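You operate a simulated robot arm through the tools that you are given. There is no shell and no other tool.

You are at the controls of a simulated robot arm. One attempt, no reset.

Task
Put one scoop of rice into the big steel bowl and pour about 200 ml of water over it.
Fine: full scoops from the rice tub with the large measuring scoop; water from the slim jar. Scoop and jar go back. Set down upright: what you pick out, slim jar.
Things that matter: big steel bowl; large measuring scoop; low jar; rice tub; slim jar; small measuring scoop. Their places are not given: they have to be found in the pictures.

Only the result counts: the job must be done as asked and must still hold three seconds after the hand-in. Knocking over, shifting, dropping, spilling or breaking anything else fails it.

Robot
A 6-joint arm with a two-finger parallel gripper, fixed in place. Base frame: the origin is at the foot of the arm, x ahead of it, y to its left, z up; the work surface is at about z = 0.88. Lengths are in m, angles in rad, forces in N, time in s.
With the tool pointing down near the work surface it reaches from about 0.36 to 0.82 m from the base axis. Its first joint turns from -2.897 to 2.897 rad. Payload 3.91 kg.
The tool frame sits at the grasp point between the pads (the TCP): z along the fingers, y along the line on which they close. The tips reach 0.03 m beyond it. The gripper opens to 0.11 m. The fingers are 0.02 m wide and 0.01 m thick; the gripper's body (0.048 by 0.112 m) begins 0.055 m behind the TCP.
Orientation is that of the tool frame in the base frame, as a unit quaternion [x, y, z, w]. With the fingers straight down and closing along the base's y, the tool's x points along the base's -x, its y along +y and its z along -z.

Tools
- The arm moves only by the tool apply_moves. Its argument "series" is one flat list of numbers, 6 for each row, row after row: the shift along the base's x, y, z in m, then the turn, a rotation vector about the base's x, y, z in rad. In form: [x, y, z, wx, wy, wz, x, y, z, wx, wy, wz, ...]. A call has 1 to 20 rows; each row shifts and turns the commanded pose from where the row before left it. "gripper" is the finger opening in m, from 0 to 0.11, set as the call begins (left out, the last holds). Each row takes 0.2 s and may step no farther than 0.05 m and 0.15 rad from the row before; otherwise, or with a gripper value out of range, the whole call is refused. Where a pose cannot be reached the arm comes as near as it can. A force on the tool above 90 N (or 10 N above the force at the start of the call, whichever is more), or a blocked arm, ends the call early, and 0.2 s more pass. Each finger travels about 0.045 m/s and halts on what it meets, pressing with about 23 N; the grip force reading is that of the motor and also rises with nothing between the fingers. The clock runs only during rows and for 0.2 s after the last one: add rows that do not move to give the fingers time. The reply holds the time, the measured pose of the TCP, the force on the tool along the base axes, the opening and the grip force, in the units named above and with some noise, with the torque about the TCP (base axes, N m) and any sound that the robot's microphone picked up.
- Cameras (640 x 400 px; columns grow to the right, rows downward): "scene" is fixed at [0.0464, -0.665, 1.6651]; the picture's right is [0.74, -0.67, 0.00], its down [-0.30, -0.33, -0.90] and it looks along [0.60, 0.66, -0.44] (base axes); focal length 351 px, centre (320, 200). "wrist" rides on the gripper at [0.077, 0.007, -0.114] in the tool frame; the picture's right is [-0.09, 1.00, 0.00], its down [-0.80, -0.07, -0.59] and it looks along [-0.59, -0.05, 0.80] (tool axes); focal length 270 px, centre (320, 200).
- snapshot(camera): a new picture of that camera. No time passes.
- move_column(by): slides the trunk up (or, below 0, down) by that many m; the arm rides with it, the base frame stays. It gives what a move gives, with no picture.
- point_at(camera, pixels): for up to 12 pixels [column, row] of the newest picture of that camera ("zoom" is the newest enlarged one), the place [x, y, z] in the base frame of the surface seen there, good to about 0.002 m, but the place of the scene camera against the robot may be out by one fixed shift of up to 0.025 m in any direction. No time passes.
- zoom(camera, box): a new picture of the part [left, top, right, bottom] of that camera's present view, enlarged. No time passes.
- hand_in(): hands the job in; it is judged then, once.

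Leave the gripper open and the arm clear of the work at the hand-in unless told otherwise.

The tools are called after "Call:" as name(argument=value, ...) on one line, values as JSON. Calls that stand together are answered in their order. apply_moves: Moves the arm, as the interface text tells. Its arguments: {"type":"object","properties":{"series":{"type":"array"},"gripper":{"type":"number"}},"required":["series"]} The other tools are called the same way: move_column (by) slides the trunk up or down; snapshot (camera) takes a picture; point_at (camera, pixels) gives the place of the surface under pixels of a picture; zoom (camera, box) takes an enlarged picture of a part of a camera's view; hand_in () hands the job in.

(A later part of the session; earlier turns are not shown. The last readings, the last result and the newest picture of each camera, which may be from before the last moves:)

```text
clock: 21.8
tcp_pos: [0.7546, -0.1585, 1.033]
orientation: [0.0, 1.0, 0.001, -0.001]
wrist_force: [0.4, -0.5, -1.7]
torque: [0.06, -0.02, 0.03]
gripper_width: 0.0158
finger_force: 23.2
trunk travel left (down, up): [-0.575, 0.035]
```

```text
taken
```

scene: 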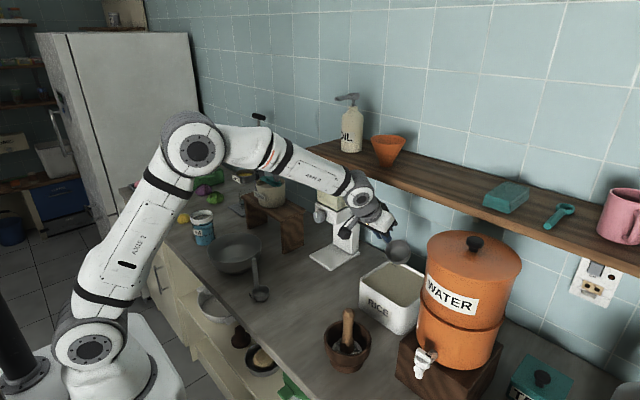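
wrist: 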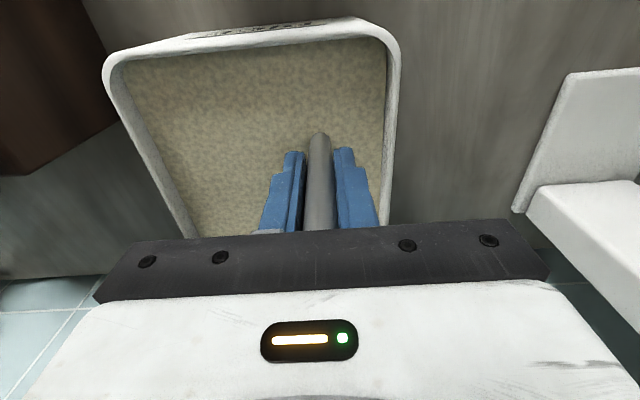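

Upright and submerged. Lifting straight up slowly to z≈1.19.

Call:
apply_moves(series=[0, 0, 0.015, 0, 0, 0, 0, 0, 0.02, 0, 0, 0, 0, 0, 0.025, 0, 0, 0, 0, 0, 0.025, 0, 0, 0, 0, 0, 0.025, 0, 0, 0, 0, 0, 0.025, 0, 0, 0, 0, 0, 0.025, 0, 0, 0, 0, 0, 0, 0, 0, 0, 0, 0, 0, 0, 0, 0])

Call:
snapshot(camera="wrist")

Call:
zoom(camera="wrist", box=[200, 60, 360, 190])

Call:
zoom(camera="scene", box=[340, 190, 440, 320])

```text
clock: 22.9
tcp_pos: [0.7058, -0.1476, 1.0433]
orientation: [0.001, 0.994, 0.024, -0.104]
wrist_force: [5.3, 2.4, -1.5]
torque: [0.16, -0.38, 0.06]
gripper_width: 0.016
finger_force: 22.7
trunk travel left (down, up): [-0.575, 0.035]
stopped in row 5: the arm was blocked; the commanded pose is now the measured one
```

```text
taken
```

wrist: 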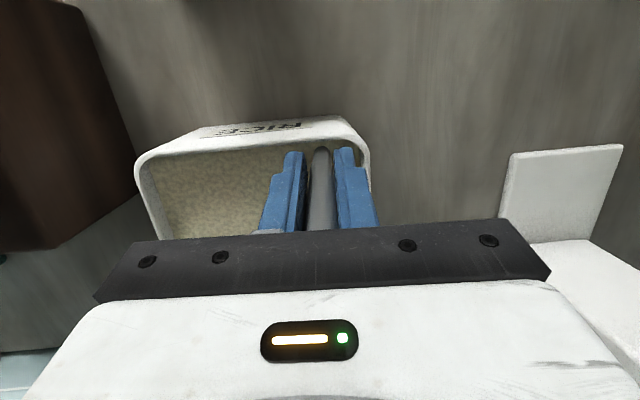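

```text
3.08 times, centred on (280, 125) of wrist
```

zoom: 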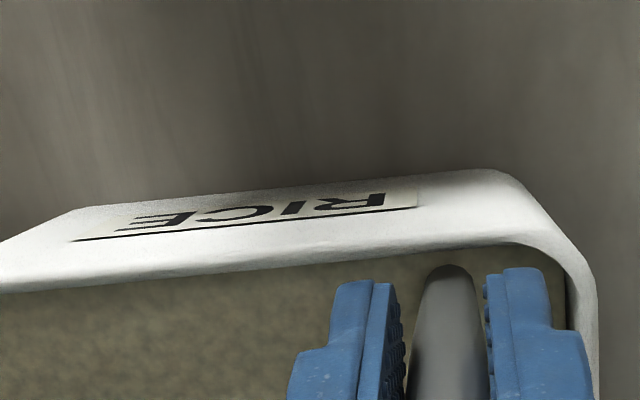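

```text
3.08 times, centred on (390, 255) of scene
```

zoom: 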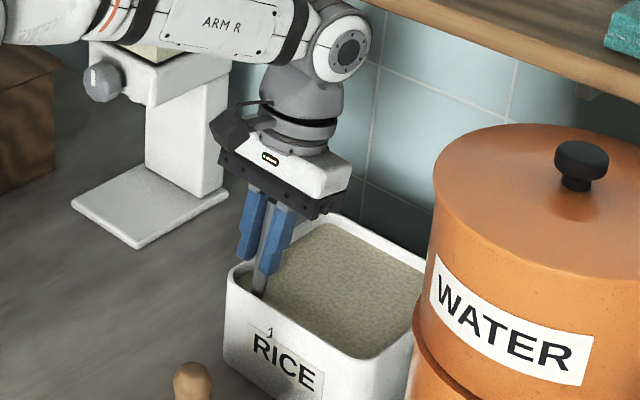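

The arm got blocked while lifting: it drifted −x and tilted, and the scoop now seems to press on the tub's front wall. I'll check whether the tub has moved and where the shelf is.

Call:
snapshot(camera="scene")

Call:
point_at(camera="scene", pixels=[[392, 333], [415, 285], [370, 284], [362, 285], [385, 315], [420, 178], [460, 197], [370, 150], [378, 205], [376, 243]])

Call:
point_at(camera="wrist", pixels=[[150, 180], [250, 158], [350, 142], [368, 175], [220, 190], [140, 165], [350, 125], [320, 150]])

```text
taken
```

scene: 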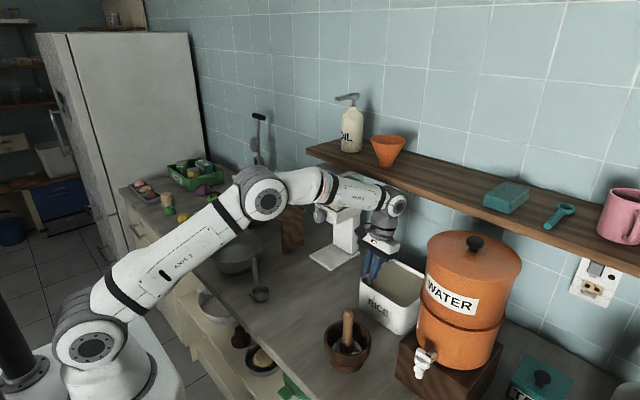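

```text
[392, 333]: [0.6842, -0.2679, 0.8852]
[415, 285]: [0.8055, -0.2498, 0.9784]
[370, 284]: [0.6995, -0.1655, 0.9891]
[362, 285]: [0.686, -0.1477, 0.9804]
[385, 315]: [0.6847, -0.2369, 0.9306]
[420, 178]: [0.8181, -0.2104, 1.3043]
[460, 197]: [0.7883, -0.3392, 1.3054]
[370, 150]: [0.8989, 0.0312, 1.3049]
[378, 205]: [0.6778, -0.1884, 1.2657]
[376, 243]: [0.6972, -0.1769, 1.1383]
```

```text
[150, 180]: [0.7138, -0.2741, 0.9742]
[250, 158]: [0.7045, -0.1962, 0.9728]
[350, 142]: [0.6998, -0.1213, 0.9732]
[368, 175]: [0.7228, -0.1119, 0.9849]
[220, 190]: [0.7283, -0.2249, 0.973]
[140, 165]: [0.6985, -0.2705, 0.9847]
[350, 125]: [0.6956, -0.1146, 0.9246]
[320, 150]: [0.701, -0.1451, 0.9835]
```

The tub hasn't moved (scene readings within 1 mm), and the shelf front edge at x≈0.80, z≈1.30 is what blocked the wrist. I need to know how the scoop sits in the grip now, so I'll measure points along the handle.

Call:
zoom(camera="wrist", box=[260, 120, 380, 240])

Call:
point_at(camera="wrist", pixels=[[321, 156], [321, 165], [320, 180], [319, 200], [318, 220], [295, 155], [345, 155], [321, 148]])

Call:
zoom(camera="scene", box=[350, 240, 410, 310])

```text
3.33 times, centred on (320, 180) of wrist
```

zoom: 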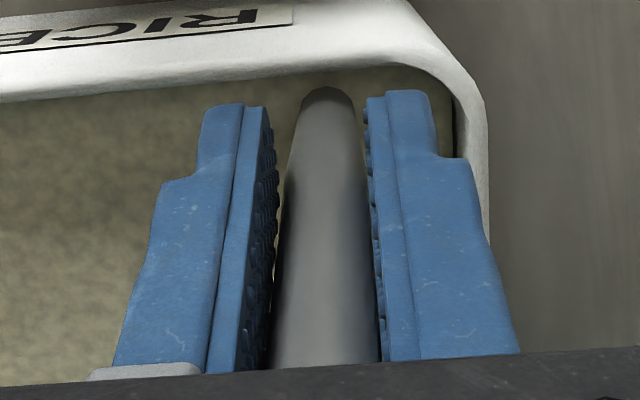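

```text
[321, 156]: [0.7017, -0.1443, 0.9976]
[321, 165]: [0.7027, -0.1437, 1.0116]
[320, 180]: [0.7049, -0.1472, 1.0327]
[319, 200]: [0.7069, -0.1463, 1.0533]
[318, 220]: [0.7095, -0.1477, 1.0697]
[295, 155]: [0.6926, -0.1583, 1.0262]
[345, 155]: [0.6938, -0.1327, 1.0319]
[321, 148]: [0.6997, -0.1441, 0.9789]
```

```text
5.71 times, centred on (380, 275) of scene
```

zoom: 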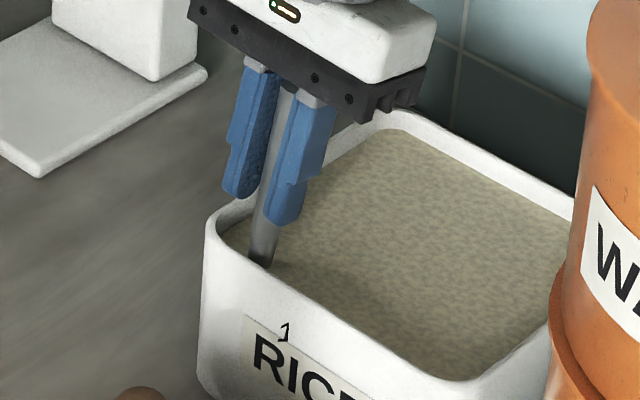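

The handle leans only 0.11 rad and the scoop seems to have yawed about its handle, so the cup is still inside the tub, touching the front wall. I'll look at the wrist versus shelf clearance.

Call:
zoom(camera="scene", box=[320, 150, 440, 260])

Call:
point_at(camera="scene", pixels=[[397, 205], [400, 192], [390, 190], [405, 180], [405, 190], [360, 185], [385, 172], [420, 190], [340, 165], [380, 225]])

```text
3.64 times, centred on (380, 205) of scene
```

zoom: 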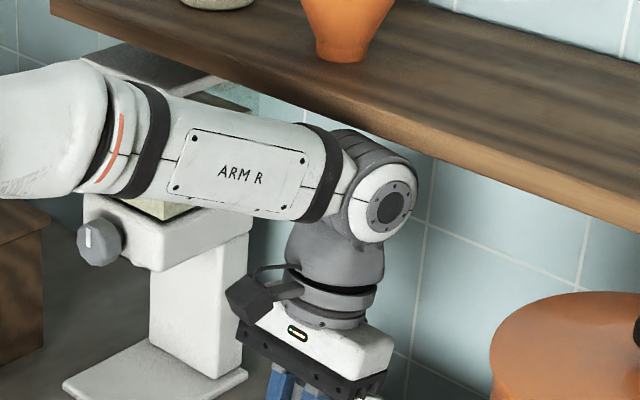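

```text
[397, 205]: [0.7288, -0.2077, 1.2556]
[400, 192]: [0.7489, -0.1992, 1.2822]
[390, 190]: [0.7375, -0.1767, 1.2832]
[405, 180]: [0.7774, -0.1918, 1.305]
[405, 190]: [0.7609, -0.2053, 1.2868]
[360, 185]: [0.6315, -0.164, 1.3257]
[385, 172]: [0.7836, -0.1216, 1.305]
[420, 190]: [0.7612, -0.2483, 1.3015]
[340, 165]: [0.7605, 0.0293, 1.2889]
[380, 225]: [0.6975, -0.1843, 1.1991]
```

The wrist joint is right under the shelf edge (x≈0.76, z≈1.29). I'll free it by tilting the tool forward (wrist goes toward the robot, cup moves away from the front wall), keeping the cup in the tub at the same height.

Call:
apply_moves(series=[0.001, -0.002, -0.002, -0.016, -0.1, 0, 0.001, -0.002, -0.002, -0.016, -0.1, 0, 0.002, -0.002, 0, -0.016, -0.1, 0, 0.002, -0.002, 0, 0, -0.1, 0, 0, 0, 0, 0, 0, 0])

Call:
snapshot(camera="wrist")

Call:
zoom(camera="scene", box=[330, 160, 450, 310])

```text
clock: 24.1
tcp_pos: [0.7128, -0.157, 1.0398]
orientation: [-0.001, 0.995, -0.001, 0.099]
wrist_force: [0.4, 0.5, -1.8]
torque: [0.04, 0.09, -0.01]
gripper_width: 0.0157
finger_force: 23.0
trunk travel left (down, up): [-0.575, 0.035]
```

```text
taken
```

wrist: 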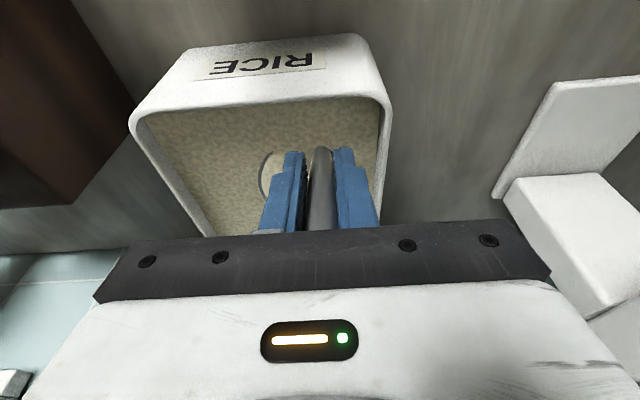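

```text
2.67 times, centred on (390, 235) of scene
```

zoom: 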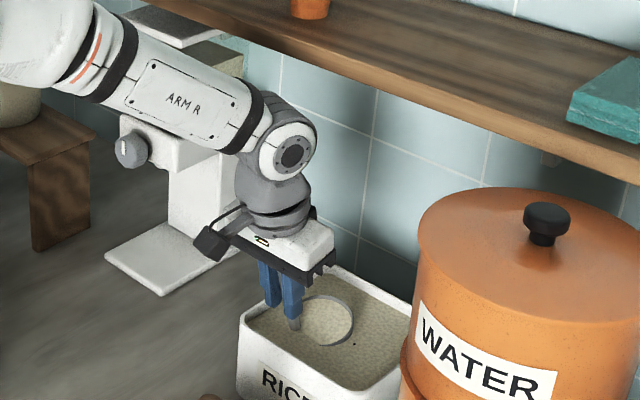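

The force is back to just the scoop weight with rice (−1.8 N), and the cup shows full of rice with its rim above the surface. The wrist is now clear of the shelf. Lifting straight up in small steps to about z 1.12.

Call:
apply_moves(series=[0, 0, 0.015, 0, 0, 0, 0, 0, 0.02, 0, 0, 0, 0, 0, 0.02, 0, 0, 0, 0, 0, 0.02, 0, 0, 0, 0, 0, 0, 0, 0, 0])

Call:
snapshot(camera="wrist")

Call:
zoom(camera="scene", box=[330, 160, 450, 310])

```text
clock: 25.3
tcp_pos: [0.7135, -0.1567, 1.1147]
orientation: [0.0, 0.995, -0.001, 0.098]
wrist_force: [0.7, -0.4, -2.5]
torque: [0.02, 0.08, -0.04]
gripper_width: 0.0158
finger_force: 23.1
trunk travel left (down, up): [-0.575, 0.035]
```

```text
taken
```

wrist: 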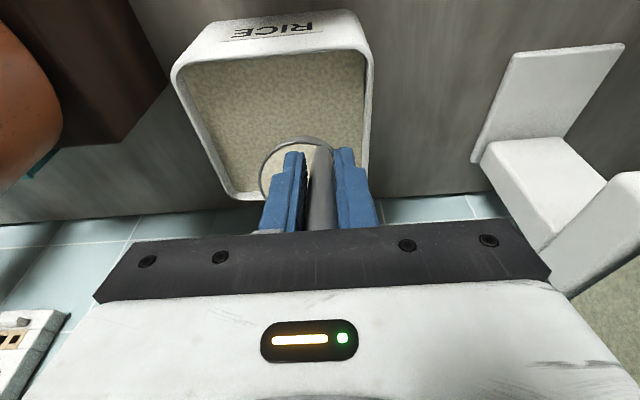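

```text
2.67 times, centred on (390, 235) of scene
```

zoom: 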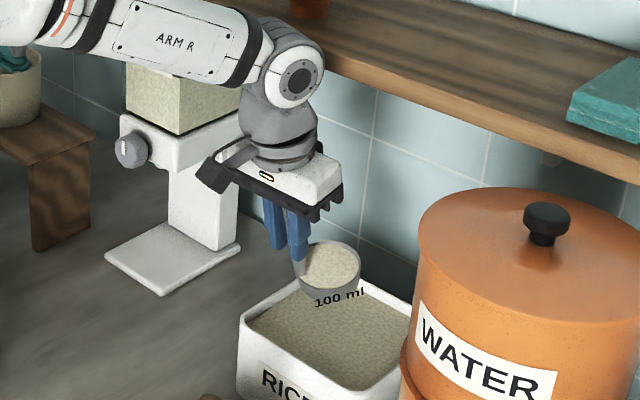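

The scoop is out and looks full. The text is now facing −y, so it has yawed ~90° about the handle. I'll zoom in to check the fill and tilt.

Call:
zoom(camera="scene", box=[385, 235, 425, 275])

Call:
zoom(camera="wrist", box=[240, 110, 380, 240])

Call:
snapshot(camera="scene")

Call:
point_at(camera="scene", pixels=[[393, 258], [402, 252], [412, 250], [403, 244], [400, 263], [392, 333], [362, 285]])

```text
10.00 times, centred on (405, 255) of scene
```

zoom: 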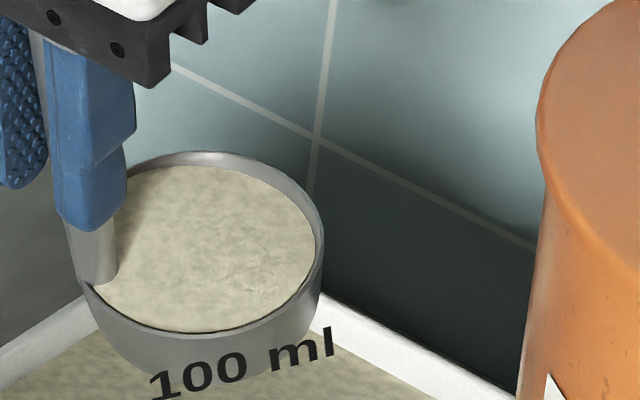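

```text
3.08 times, centred on (310, 175) of wrist
```

zoom: 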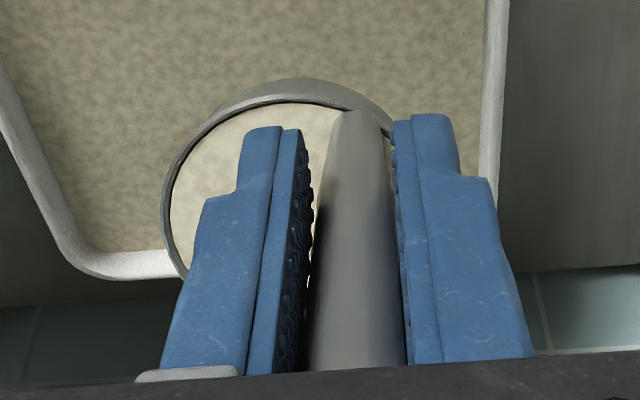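

```text
taken
```

scene: 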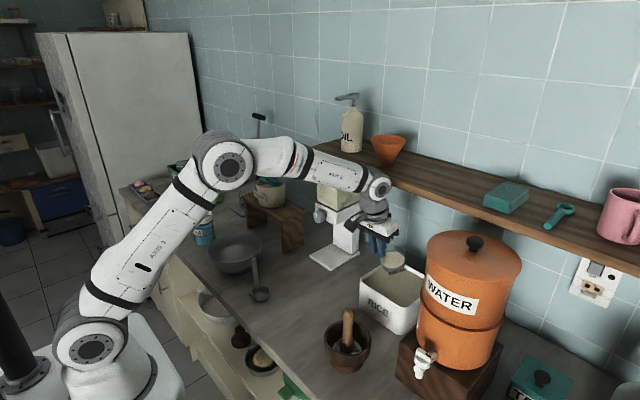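

```text
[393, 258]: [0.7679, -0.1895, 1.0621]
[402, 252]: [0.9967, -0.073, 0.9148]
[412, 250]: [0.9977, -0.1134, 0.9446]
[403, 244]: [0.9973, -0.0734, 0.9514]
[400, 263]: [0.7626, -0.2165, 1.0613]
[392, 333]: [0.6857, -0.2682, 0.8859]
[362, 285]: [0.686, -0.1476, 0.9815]
```

The rice sits level with the low lip, so some ran out because the scoop was tilted ~0.3 rad for shelf clearance. I want a proper full scoop. I'll set the scoop down at its home spot, re-grip it with the tool tilted forward, and then scoop and lift it level. First I'll move back over its place while levelling it.

Call:
apply_moves(series=[-0.0124, 0.0209, 0.004, 0, 0, 0, -0.0124, 0.0209, 0.004, 0, 0, 0, -0.0124, 0.0209, 0.004, 0, 0.05, 0, -0.0124, 0.0209, 0.003, 0, 0.05, 0, -0.0124, 0.0209, 0, 0, 0.05, 0, -0.0124, 0.0209, 0, 0, 0.05, 0, -0.0124, 0.0209, 0, 0, 0.05, 0, -0.0124, 0.0209, 0, 0, 0.047, 0, 0, 0, 0, 0, 0, 0])

Call:
snapshot(camera="wrist")

Call:
zoom(camera="scene", box=[260, 190, 380, 310])

```text
clock: 27.3
tcp_pos: [0.6165, 0.0096, 1.1303]
orientation: [-0.001, 0.999, -0.001, -0.05]
wrist_force: [-0.3, 0.1, -1.6]
torque: [0.03, 0.1, -0.02]
gripper_width: 0.0157
finger_force: 23.1
trunk travel left (down, up): [-0.575, 0.035]
```

```text
taken
```

wrist: 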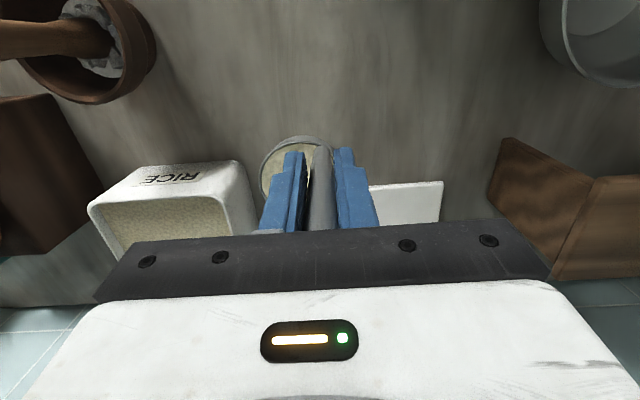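

```text
3.33 times, centred on (320, 250) of scene
```

zoom: 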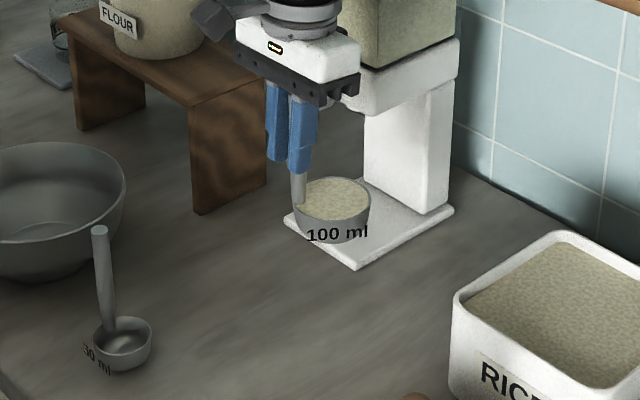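

Call:
zoom(camera="scene", box=[305, 230, 345, 270])

Call:
point_at(camera="zoom", pixels=[[300, 160], [420, 165], [340, 240], [340, 150], [400, 190], [340, 200], [340, 300], [180, 200]])

```text
10.00 times, centred on (325, 250) of scene
```

zoom: 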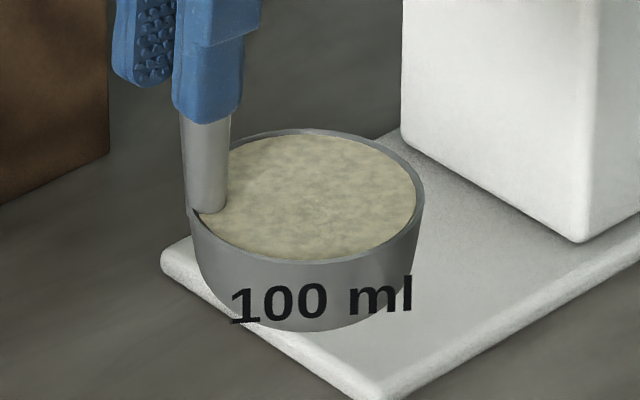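

```text
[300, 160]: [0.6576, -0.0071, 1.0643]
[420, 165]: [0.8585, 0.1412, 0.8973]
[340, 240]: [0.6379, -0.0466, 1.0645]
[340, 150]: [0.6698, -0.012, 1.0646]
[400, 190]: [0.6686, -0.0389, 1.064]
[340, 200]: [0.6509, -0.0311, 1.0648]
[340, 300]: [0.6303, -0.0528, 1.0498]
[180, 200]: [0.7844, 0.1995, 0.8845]
```

Now level, the rice surface reads a uniform z of 1.0645. I'll measure the rim to see how far below the brim it is.

Call:
point_at(camera="zoom", pixels=[[300, 131], [421, 195], [420, 210], [300, 263], [330, 264], [260, 250], [360, 140], [300, 136], [415, 195], [350, 259]])

Call:
zoom(camera="wrist", box=[250, 120, 350, 200])

```text
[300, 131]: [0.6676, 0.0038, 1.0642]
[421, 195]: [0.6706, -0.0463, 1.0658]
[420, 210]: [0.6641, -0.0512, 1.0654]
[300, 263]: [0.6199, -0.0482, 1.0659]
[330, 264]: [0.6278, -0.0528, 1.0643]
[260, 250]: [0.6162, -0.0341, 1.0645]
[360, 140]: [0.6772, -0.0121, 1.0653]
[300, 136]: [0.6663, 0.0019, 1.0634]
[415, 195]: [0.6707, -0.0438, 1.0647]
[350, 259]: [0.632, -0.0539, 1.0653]
```

```text
5.00 times, centred on (300, 160) of wrist
```

zoom: 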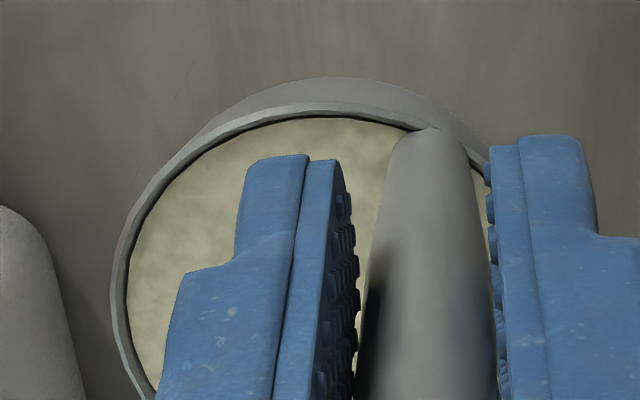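

The rice is within 1 mm of the brim all round (rim 1.065, surface 1.0645), so this is a full scoop and no second dip is needed. I'll carry it level toward the bowl, rising to z≈1.18, to TCP (0.49, 0.232).

Call:
apply_moves(series=[-0.0158, 0.0278, 0.0125, 0, 0, 0, -0.0158, 0.0278, 0.0125, 0, 0, 0, -0.0158, 0.0278, 0.0125, 0, 0, 0, -0.0158, 0.0278, 0.0125, 0, 0, 0, -0.0158, 0.0278, 0, 0, 0, 0, -0.0158, 0.0278, 0, 0, 0, 0, -0.0158, 0.0278, 0, 0, 0, 0, -0.0158, 0.0278, 0, 0, 0, 0, 0, 0, 0, 0, 0, 0])

Call:
snapshot(camera="wrist")

Call:
zoom(camera="scene", box=[180, 160, 320, 310])

```text
clock: 29.3
tcp_pos: [0.4893, 0.2352, 1.1812]
orientation: [0.0, 0.999, 0.0, -0.05]
wrist_force: [0.2, 0.0, -1.8]
torque: [0.04, 0.03, 0.03]
gripper_width: 0.0157
finger_force: 23.1
trunk travel left (down, up): [-0.575, 0.035]
```

```text
taken
```

wrist: 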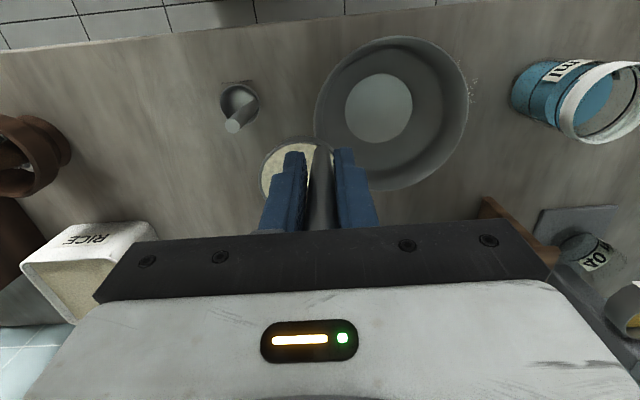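

```text
2.67 times, centred on (250, 235) of scene
```

zoom: 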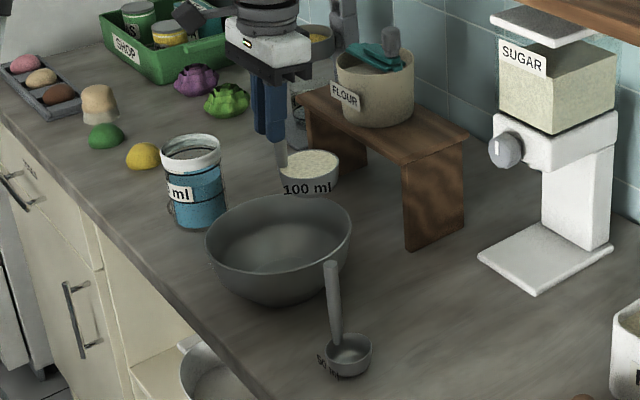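

I'll measure the bowl rim from this view.

Call:
point_at(camera="wrist", pixels=[[314, 122], [467, 102], [390, 39], [405, 190], [380, 108], [340, 60], [450, 60], [455, 160], [345, 165], [232, 125]])

```text
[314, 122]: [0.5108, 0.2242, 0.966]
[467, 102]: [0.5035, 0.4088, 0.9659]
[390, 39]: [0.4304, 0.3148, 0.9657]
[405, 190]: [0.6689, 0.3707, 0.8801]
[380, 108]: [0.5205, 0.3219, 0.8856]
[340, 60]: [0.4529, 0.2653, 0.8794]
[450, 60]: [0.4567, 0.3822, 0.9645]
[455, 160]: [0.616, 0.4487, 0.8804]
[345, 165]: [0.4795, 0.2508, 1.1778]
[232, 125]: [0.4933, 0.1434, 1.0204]
```

The bowl centre is (0.523, 0.317), rim z 0.966, radius ~0.093. I'll tip the scoop about the base x-axis (mouth toward −y, gripper to the −y side above the small scoop), starting with 1.2 rad.

Call:
apply_moves(series=[0, 0.005, -0.005, 0.1, 0, 0, 0, 0.005, -0.005, 0.1, 0, 0, 0, 0.005, -0.005, 0.1, 0, 0, 0, 0.005, 0, 0.1, 0, 0, 0, 0, 0, 0.1, 0, 0, 0, 0, 0, 0.1, 0, 0, 0, 0, 0, 0.1, 0, 0, 0, 0, 0, 0.1, 0, 0, 0, 0, 0, 0.1, 0, 0])

Call:
snapshot(camera="wrist")

Call:
zoom(camera="scene", box=[180, 160, 320, 310])

```text
clock: 31.3
tcp_pos: [0.4888, 0.2527, 1.164]
orientation: [-0.023, 0.9, 0.434, -0.044]
wrist_force: [-0.2, -1.0, -2.2]
torque: [-0.1, 0.02, -0.02]
gripper_width: 0.0155
finger_force: 23.0
trunk travel left (down, up): [-0.575, 0.035]
```

```text
taken
```

wrist: 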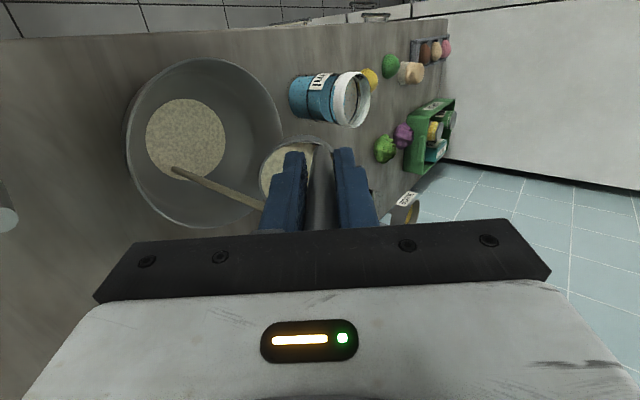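

```text
2.67 times, centred on (250, 235) of scene
```

zoom: 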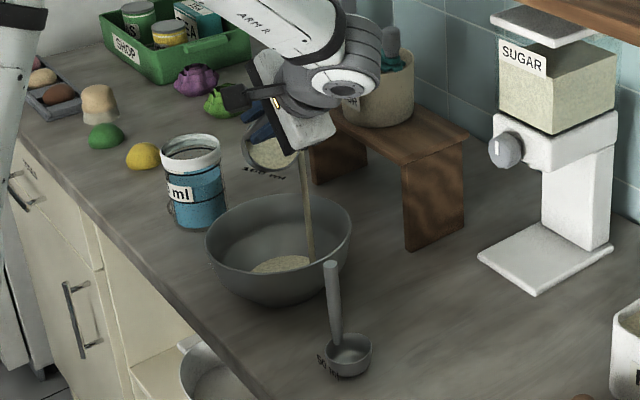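

The rice is streaming into the bowl. Continuing to tip to about 1.7 rad, then pausing.

Call:
apply_moves(series=[0, 0, 0, 0, 0, 0, 0, 0, 0, 0.1, 0, 0, 0, 0, 0, 0.1, 0, 0, 0, 0, 0, 0.1, 0, 0, 0, 0, 0, 0.1, 0, 0, 0, 0, 0, 0.1, 0, 0, 0, 0, 0, 0.1, 0, 0, 0, 0, 0, 0.1, 0, 0, 0, 0, 0, 0.1, 0, 0, 0, 0, 0, 0, 0, 0, 0, 0, 0, 0, 0, 0])

Call:
snapshot(camera="wrist")

Call:
zoom(camera="scene", box=[180, 160, 320, 310])

```text
clock: 33.7
tcp_pos: [0.4888, 0.2526, 1.1641]
orientation: [-0.038, 0.66, 0.749, -0.031]
wrist_force: [-0.3, 0.1, -0.4]
torque: [-0.1, 0.03, -0.02]
gripper_width: 0.0153
finger_force: 23.0
trunk travel left (down, up): [-0.575, 0.035]
```

```text
taken
```

wrist: 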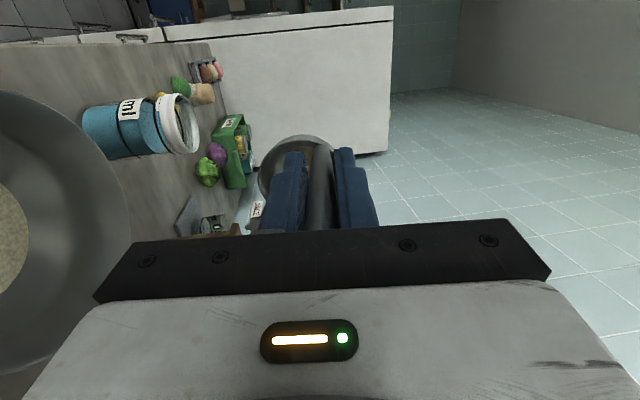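

```text
2.67 times, centred on (250, 235) of scene
```

zoom: 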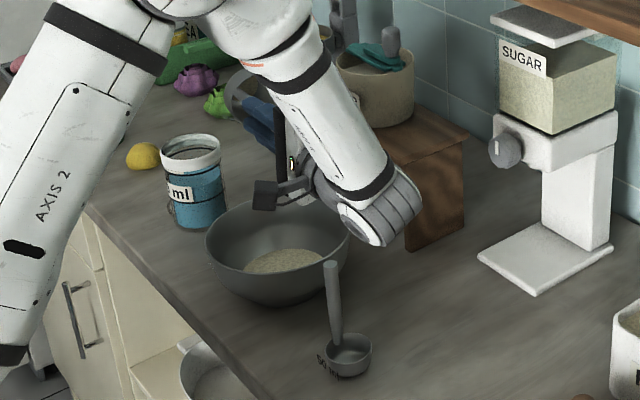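

The weight has dropped to the empty level (−0.4 N). I'll check whether rice is left in the cup.

Call:
zoom(camera="wrist", box=[245, 125, 345, 225])

Call:
zoom(camera="scene", box=[215, 180, 275, 230])

```text
4.00 times, centred on (295, 175) of wrist
```

zoom: 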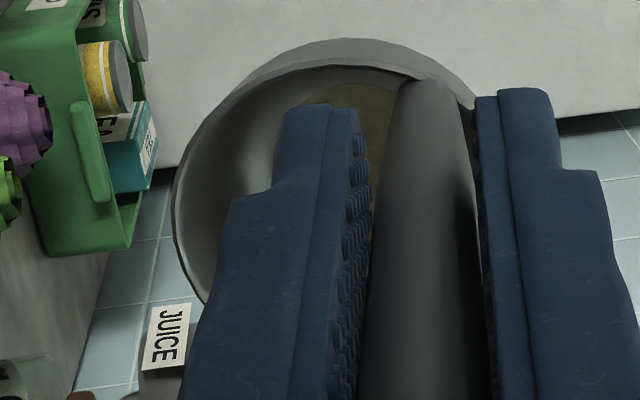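

```text
8.00 times, centred on (245, 205) of scene
```

zoom: 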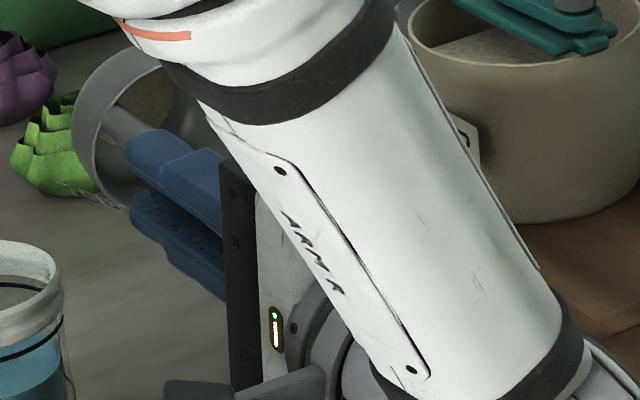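

There's a tan patch inside the cup, maybe residual rice. I'll raise by 8 cm for clearance and tip another 0.5 rad.

Call:
apply_moves(series=[0, 0, 0.03, 0, 0, 0, 0, 0, 0.03, 0, 0, 0, 0, -0.003, 0.02, 0.1, 0, 0, 0, -0.003, 0, 0.1, 0, 0, 0, -0.003, 0, 0.1, 0, 0, 0, 0, 0, 0.1, 0, 0, 0, 0, 0, 0.1, 0, 0, 0, 0, 0, 0, 0, 0, 0, 0, 0, 0, 0, 0])

Call:
snapshot(camera="wrist")

Call:
zoom(camera="wrist", box=[245, 125, 345, 225])

Call:
snapshot(camera="scene")

```text
clock: 35.7
tcp_pos: [0.4887, 0.2451, 1.2466]
orientation: [-0.041, 0.502, 0.864, -0.022]
wrist_force: [0.3, -0.6, -0.5]
torque: [-0.09, 0.03, 0.03]
gripper_width: 0.0155
finger_force: 23.0
out of reach, approached as far as the arm can: row 7
trunk travel left (down, up): [-0.575, 0.035]
```

```text
taken
```

wrist: 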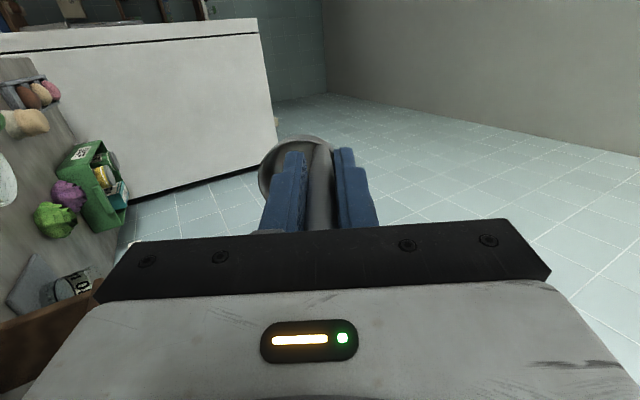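

```text
4.00 times, centred on (295, 175) of wrist
```

zoom: 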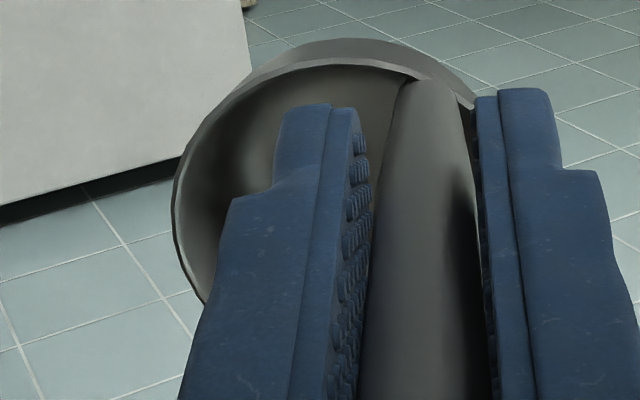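

```text
taken
```

scene: 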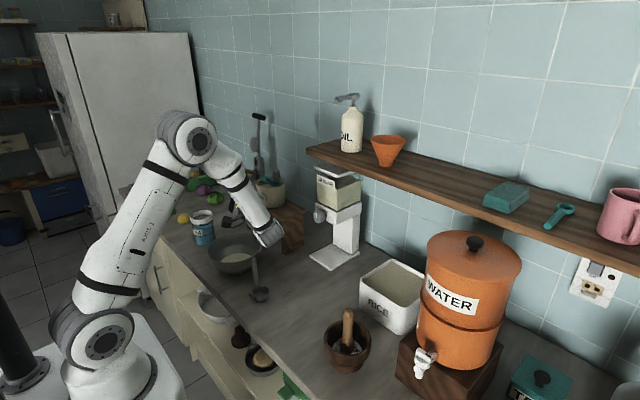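

The cup is empty. Rotating the scoop back upright in place at this height.

Call:
apply_moves(series=[0, 0, 0, -0.14, 0, 0, 0, 0, 0, -0.14, 0, 0, 0, 0, 0, -0.14, 0, 0, 0, 0, 0, -0.14, 0, 0, 0, 0, 0, -0.14, 0, 0, 0, 0, 0, -0.14, 0, 0, 0, 0, 0, -0.14, 0, 0, 0, 0, 0, -0.14, 0, 0, 0, 0, 0, -0.14, 0, 0, 0, 0, 0, -0.14, 0, 0, 0, 0, 0, -0.14, 0, 0, 0, 0, 0, -0.14, 0, 0, 0, 0, 0, -0.14, 0, 0, 0, 0, 0, -0.14, 0, 0, 0, 0, 0, -0.14, 0, 0, 0, 0, 0, 0, 0, 0])

Call:
snapshot(camera="wrist")

Call:
zoom(camera="scene", box=[180, 160, 320, 310])

```text
clock: 39.1
tcp_pos: [0.4885, 0.2433, 1.2453]
orientation: [-0.002, 0.999, -0.007, -0.047]
wrist_force: [0.0, 0.6, -0.5]
torque: [0.03, 0.02, 0.0]
gripper_width: 0.0153
finger_force: 23.3
trunk travel left (down, up): [-0.575, 0.035]
```

```text
taken
```

wrist: 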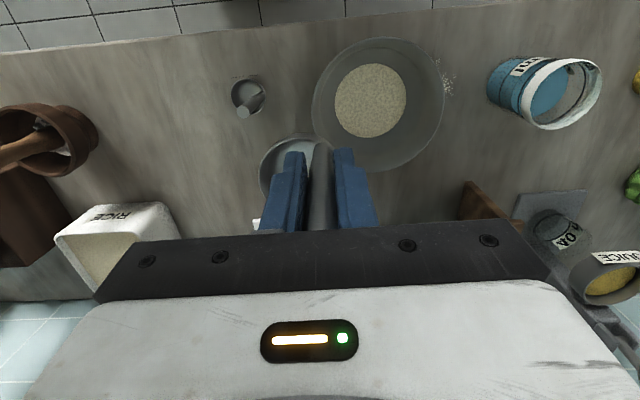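

```text
2.67 times, centred on (250, 235) of scene
```

zoom: 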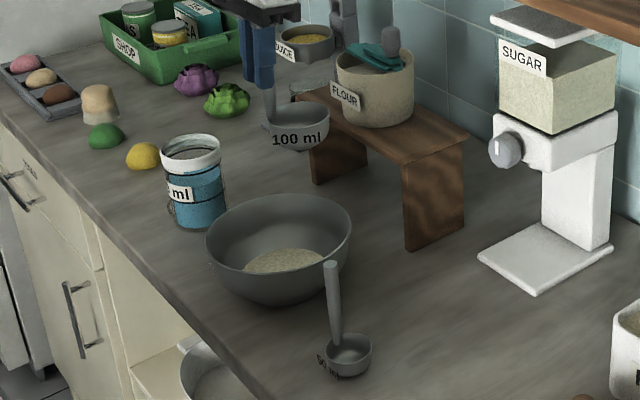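

The rice is all in the bowl. Now I'll bring the scoop back above its home spot, rotating −1.0 rad about z so that its cup lies on the −y side of the handle as before.

Call:
apply_moves(series=[0.0231, -0.0289, 0, 0.014, 0, -0.143, 0.0231, -0.0289, 0, 0, 0, -0.143, 0.0231, -0.0289, -0.01, 0, 0, -0.143, 0.0231, -0.0289, -0.02, 0, 0, -0.143, 0.0231, -0.0289, -0.02, 0, 0, -0.143, 0.0231, -0.0289, -0.02, 0, 0, -0.143, 0.0231, -0.0289, -0.02, 0, 0, -0.143, 0, 0, 0, 0, 0, 0])

Call:
snapshot(camera="wrist")

Call:
zoom(camera="scene", box=[260, 190, 380, 310])

```text
clock: 40.9
tcp_pos: [0.6506, 0.044, 1.1595]
orientation: [0.479, 0.877, 0.025, -0.041]
wrist_force: [0.1, 0.1, -0.6]
torque: [0.03, 0.01, -0.04]
gripper_width: 0.0156
finger_force: 23.0
trunk travel left (down, up): [-0.575, 0.035]
```

```text
taken
```

wrist: 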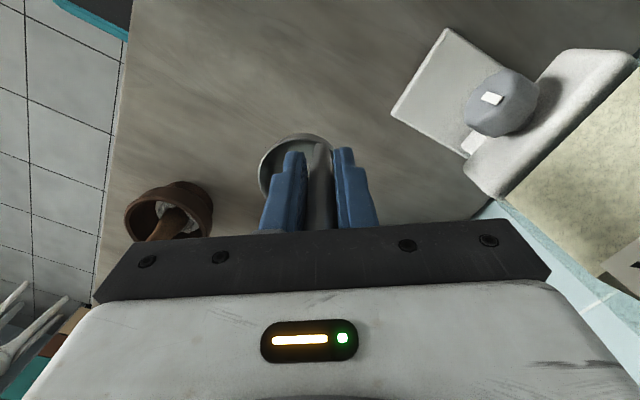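

```text
3.33 times, centred on (320, 250) of scene
```

zoom: 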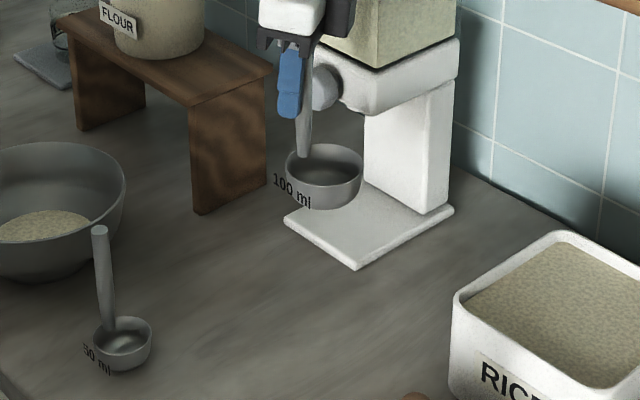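

The scoop's orientation matches the original (text toward −x). Lowering to just above the counter, TCP z≈0.991.

Call:
apply_moves(series=[0, -0.003, -0.04, 0, 0, 0, 0, 0, -0.04, 0, 0, 0, 0, 0, -0.04, 0, 0, 0, 0, 0, -0.03, 0, 0, 0, 0, 0, -0.0185, 0, 0, 0, 0, 0, 0, 0, 0, 0])

Call:
snapshot(camera="scene")

Call:
zoom(camera="scene", box=[240, 240, 340, 310])

```text
clock: 42.3
tcp_pos: [0.6477, 0.0411, 0.9894]
orientation: [0.477, 0.878, 0.023, -0.04]
wrist_force: [1.0, 0.5, 6.7]
torque: [-0.32, -0.02, 0.01]
gripper_width: 0.0155
finger_force: 23.0
trunk travel left (down, up): [-0.575, 0.035]
```

```text
taken
```

scene: 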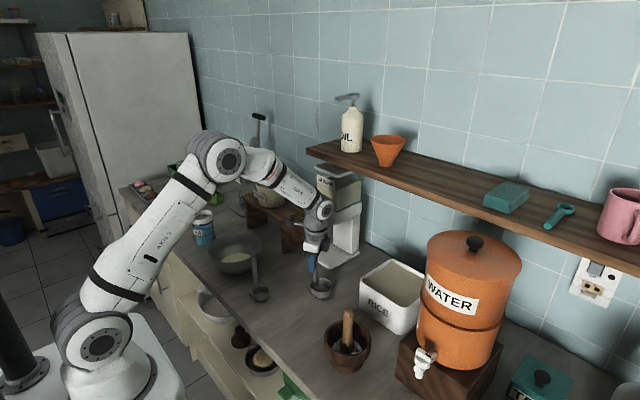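

```text
5.71 times, centred on (290, 275) of scene
```

zoom: 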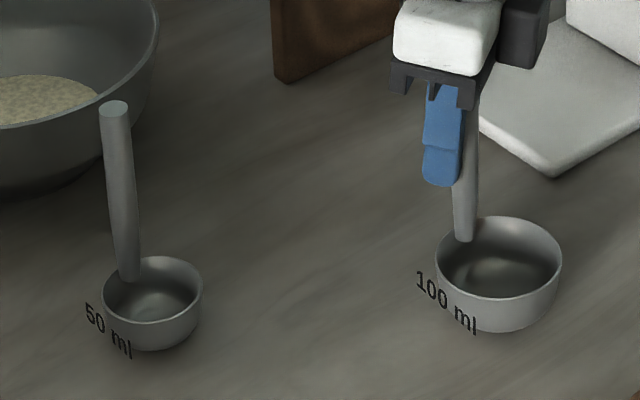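

The cup has touched (6.7 N up) at its −y edge, so it's tilted about 0.05 rad, and it is ~4 mm right of its original place. I'll lift slightly, level it, correct the position, and lower again.

Call:
apply_moves(series=[-0.002, 0.008, 0.006, -0.05, 0, 0, 0, 0, 0, 0, 0, 0])

Call:
apply_moves(series=[0, 0, -0.003, 0, 0, 0, 0, 0, -0.003, 0, 0, 0, 0, 0, 0, 0, 0, 0])

Call:
zoom(camera="scene", box=[240, 240, 340, 310])

```text
clock: 42.9
tcp_pos: [0.6463, 0.0481, 0.9937]
orientation: [0.479, 0.877, 0.001, -0.03]
wrist_force: [-0.4, -0.4, -1.6]
torque: [0.03, 0.02, 0.01]
gripper_width: 0.0156
finger_force: 23.1
trunk travel left (down, up): [-0.575, 0.035]
```

```text
clock: 43.7
tcp_pos: [0.6469, 0.047, 0.9865]
orientation: [0.479, 0.877, 0.003, -0.029]
wrist_force: [-0.8, 0.8, 2.7]
torque: [0.06, 0.04, -0.01]
gripper_width: 0.0154
finger_force: 23.1
trunk travel left (down, up): [-0.575, 0.035]
```

```text
5.71 times, centred on (290, 275) of scene
```

zoom: 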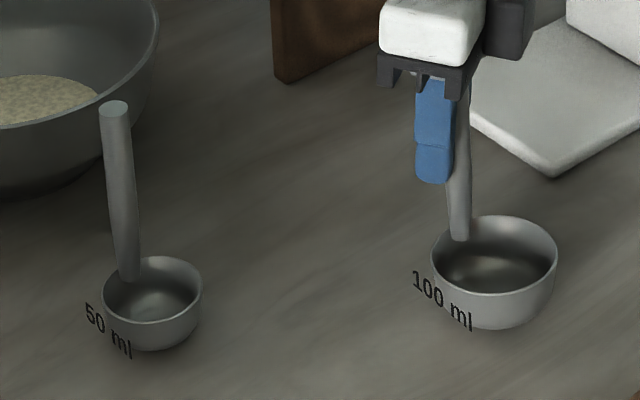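

The scoop now rests with 2.7 N and almost no torque, within ~1–2 mm of its original pixels. Releasing.

Call:
apply_moves(series=[0, 0, 0, 0, 0, 0, 0, 0, 0, 0, 0, 0, 0, 0, 0, 0, 0, 0, 0, 0, 0, 0, 0, 0], gripper=0.05)

Call:
zoom(camera="scene", box=[240, 240, 340, 310])

Call:
snapshot(camera="wrist")

```text
clock: 44.7
tcp_pos: [0.6474, 0.0471, 0.9868]
orientation: [0.478, 0.878, 0.002, -0.03]
wrist_force: [-0.4, 1.0, 0.4]
torque: [0.01, -0.03, 0.02]
gripper_width: 0.0501
finger_force: 0.0
trunk travel left (down, up): [-0.575, 0.035]
```

```text
5.71 times, centred on (290, 275) of scene
```

zoom: 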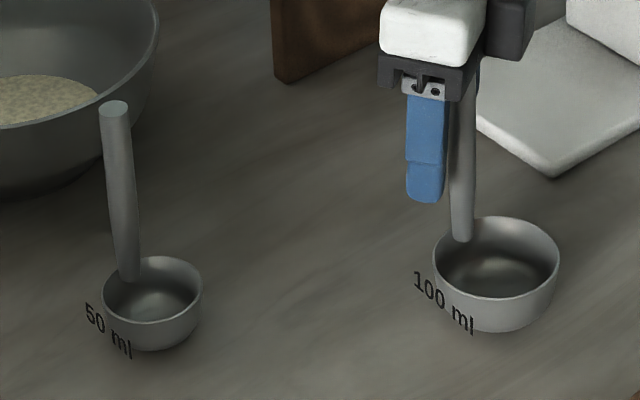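

```text
taken
```

wrist: 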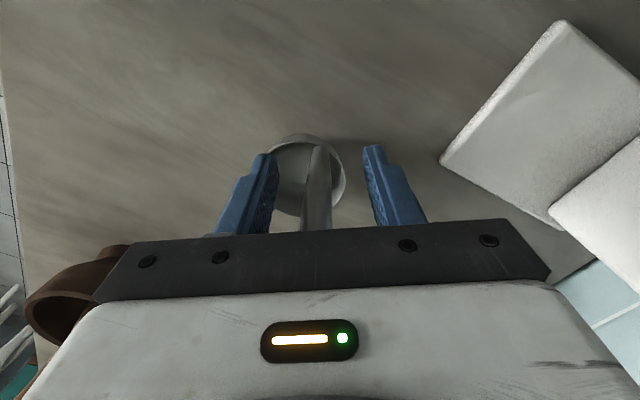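

The scoop stands on its own. Raising straight up to clear the handle.

Call:
apply_moves(series=[0, 0, 0.03, 0, 0, 0, 0, 0, 0.04, 0, 0, 0, 0, 0, 0.045, 0, 0, 0, 0, 0, 0.045, 0, 0, 0, -0.02, 0, 0.04, 0, 0, 0, -0.02, 0, 0.03, 0, 0, 0])

Call:
snapshot(camera="wrist")

Call:
zoom(camera="scene", box=[240, 240, 340, 310])

```text
clock: 46.1
tcp_pos: [0.6056, 0.0452, 1.2201]
orientation: [0.478, 0.878, 0.003, -0.029]
wrist_force: [-0.3, -0.4, 0.4]
torque: [-0.03, 0.0, -0.03]
gripper_width: 0.0502
finger_force: 0.0
trunk travel left (down, up): [-0.575, 0.035]
```

```text
taken
```

wrist: 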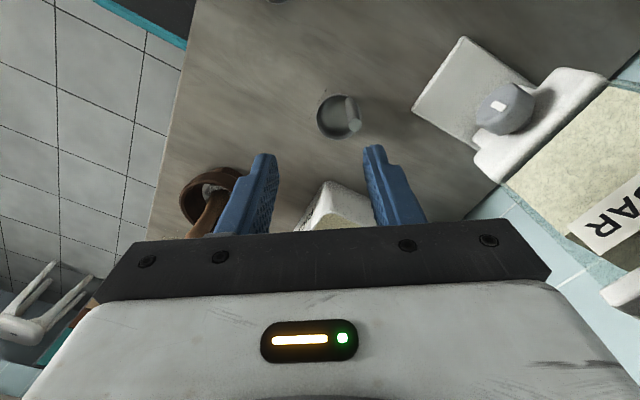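

```text
5.71 times, centred on (290, 275) of scene
```

zoom: 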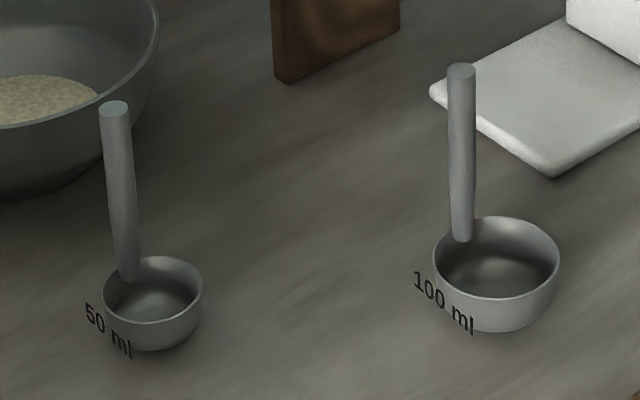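

The scoop is back to within ~3 mm. Now the slim jar: I'll move left at z≈1.25, turn the tool to yaw −90° (closing along x, so I can pour toward −y), and stop beyond the jar so the wrist camera sees it.

Call:
apply_moves(series=[-0.021, 0.043, 0.005, 0, 0, -0.114, -0.021, 0.043, 0.005, 0, 0, -0.114, -0.021, 0.043, 0.005, 0, 0, -0.114, -0.021, 0.043, 0.005, 0, 0, -0.114, -0.021, 0.043, 0.005, 0, 0, -0.114, -0.021, 0.043, 0.005, 0, 0, 0, 0, 0.045, 0, 0, 0, 0, 0, 0.045, 0, 0, 0, 0, 0, 0.045, 0, 0, 0, 0, 0, 0.045, 0, 0, 0, 0, 0, 0.045, 0, 0, 0, 0, 0, 0.045, 0, 0, 0, 0, 0, 0.045, 0, 0, 0, 0], gripper=0.11)

Call:
snapshot(camera="wrist")

Call:
snapshot(camera="scene")

```text
clock: 48.9
tcp_pos: [0.4715, 0.5912, 1.2386]
orientation: [0.707, 0.707, 0.011, -0.028]
wrist_force: [-0.6, -0.8, 0.2]
torque: [0.07, -0.05, -0.02]
gripper_width: 0.1098
finger_force: 0.0
out of reach, approached as far as the arm can: row 13
trunk travel left (down, up): [-0.575, 0.035]
```

```text
taken
```

wrist: 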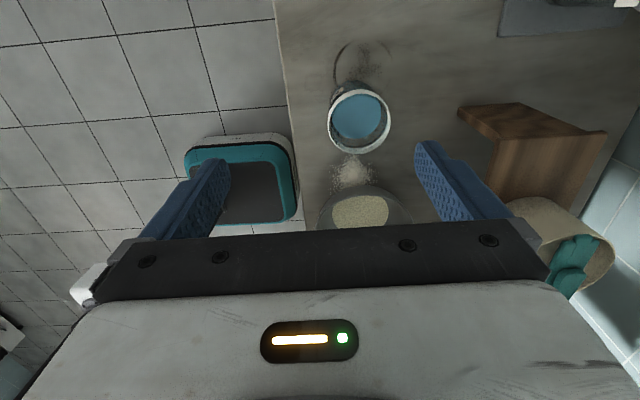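

```text
taken
```

scene: 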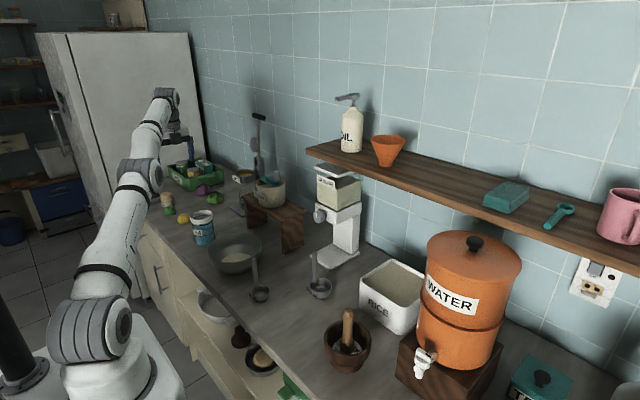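

The jar's mouth is at (359,118). I'll zoom in and measure rim, water surface and rings.

Call:
zoom(camera="wrist", box=[310, 60, 420, 170])

Call:
point_at(camera="wrist", pixels=[[329, 118], [390, 122], [360, 87], [355, 153], [332, 105], [386, 105], [335, 140], [380, 145], [358, 115]])

```text
3.64 times, centred on (365, 115) of wrist
```

zoom: 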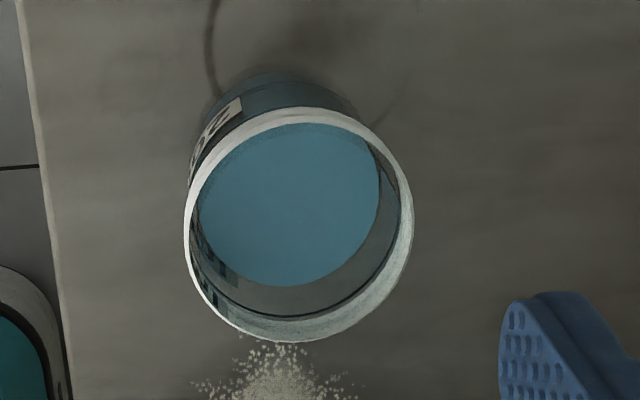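

```text
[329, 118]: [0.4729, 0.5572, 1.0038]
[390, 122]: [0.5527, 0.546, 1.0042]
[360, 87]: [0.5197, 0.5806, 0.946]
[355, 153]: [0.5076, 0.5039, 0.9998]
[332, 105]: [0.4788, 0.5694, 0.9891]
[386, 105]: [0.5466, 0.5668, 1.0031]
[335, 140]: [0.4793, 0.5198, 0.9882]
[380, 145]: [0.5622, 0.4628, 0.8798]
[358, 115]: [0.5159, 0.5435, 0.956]
```

Rim centre ≈ (0.513, 0.545), z 1.004, diameter ~0.08; water surface z≈0.956. I'll measure the two mark rings with the scene camera to calibrate the volume.

Call:
zoom(camera="scene", box=[185, 205, 225, 245])

Call:
point_at(camera="zoom", pixels=[[250, 260], [250, 300], [220, 280], [360, 300], [300, 100], [330, 340], [300, 360], [330, 130], [200, 140], [420, 150]])

```text
10.00 times, centred on (205, 225) of scene
```

zoom: 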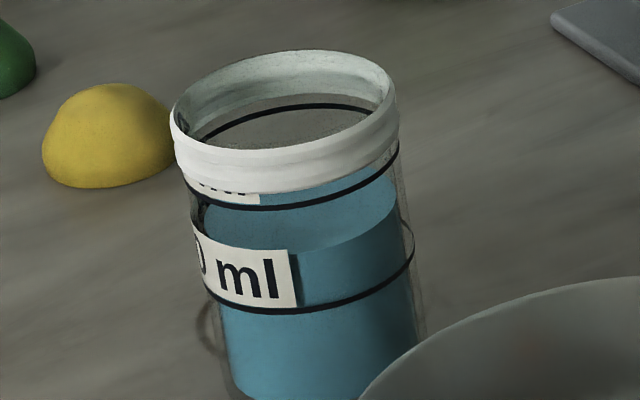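

```text
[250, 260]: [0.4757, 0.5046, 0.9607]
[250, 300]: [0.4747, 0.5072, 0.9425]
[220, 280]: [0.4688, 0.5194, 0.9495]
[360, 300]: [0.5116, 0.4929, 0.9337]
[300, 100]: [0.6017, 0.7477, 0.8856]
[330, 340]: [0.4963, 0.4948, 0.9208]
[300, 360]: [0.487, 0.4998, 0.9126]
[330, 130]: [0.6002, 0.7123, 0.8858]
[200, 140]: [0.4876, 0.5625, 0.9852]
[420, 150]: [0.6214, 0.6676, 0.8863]
```

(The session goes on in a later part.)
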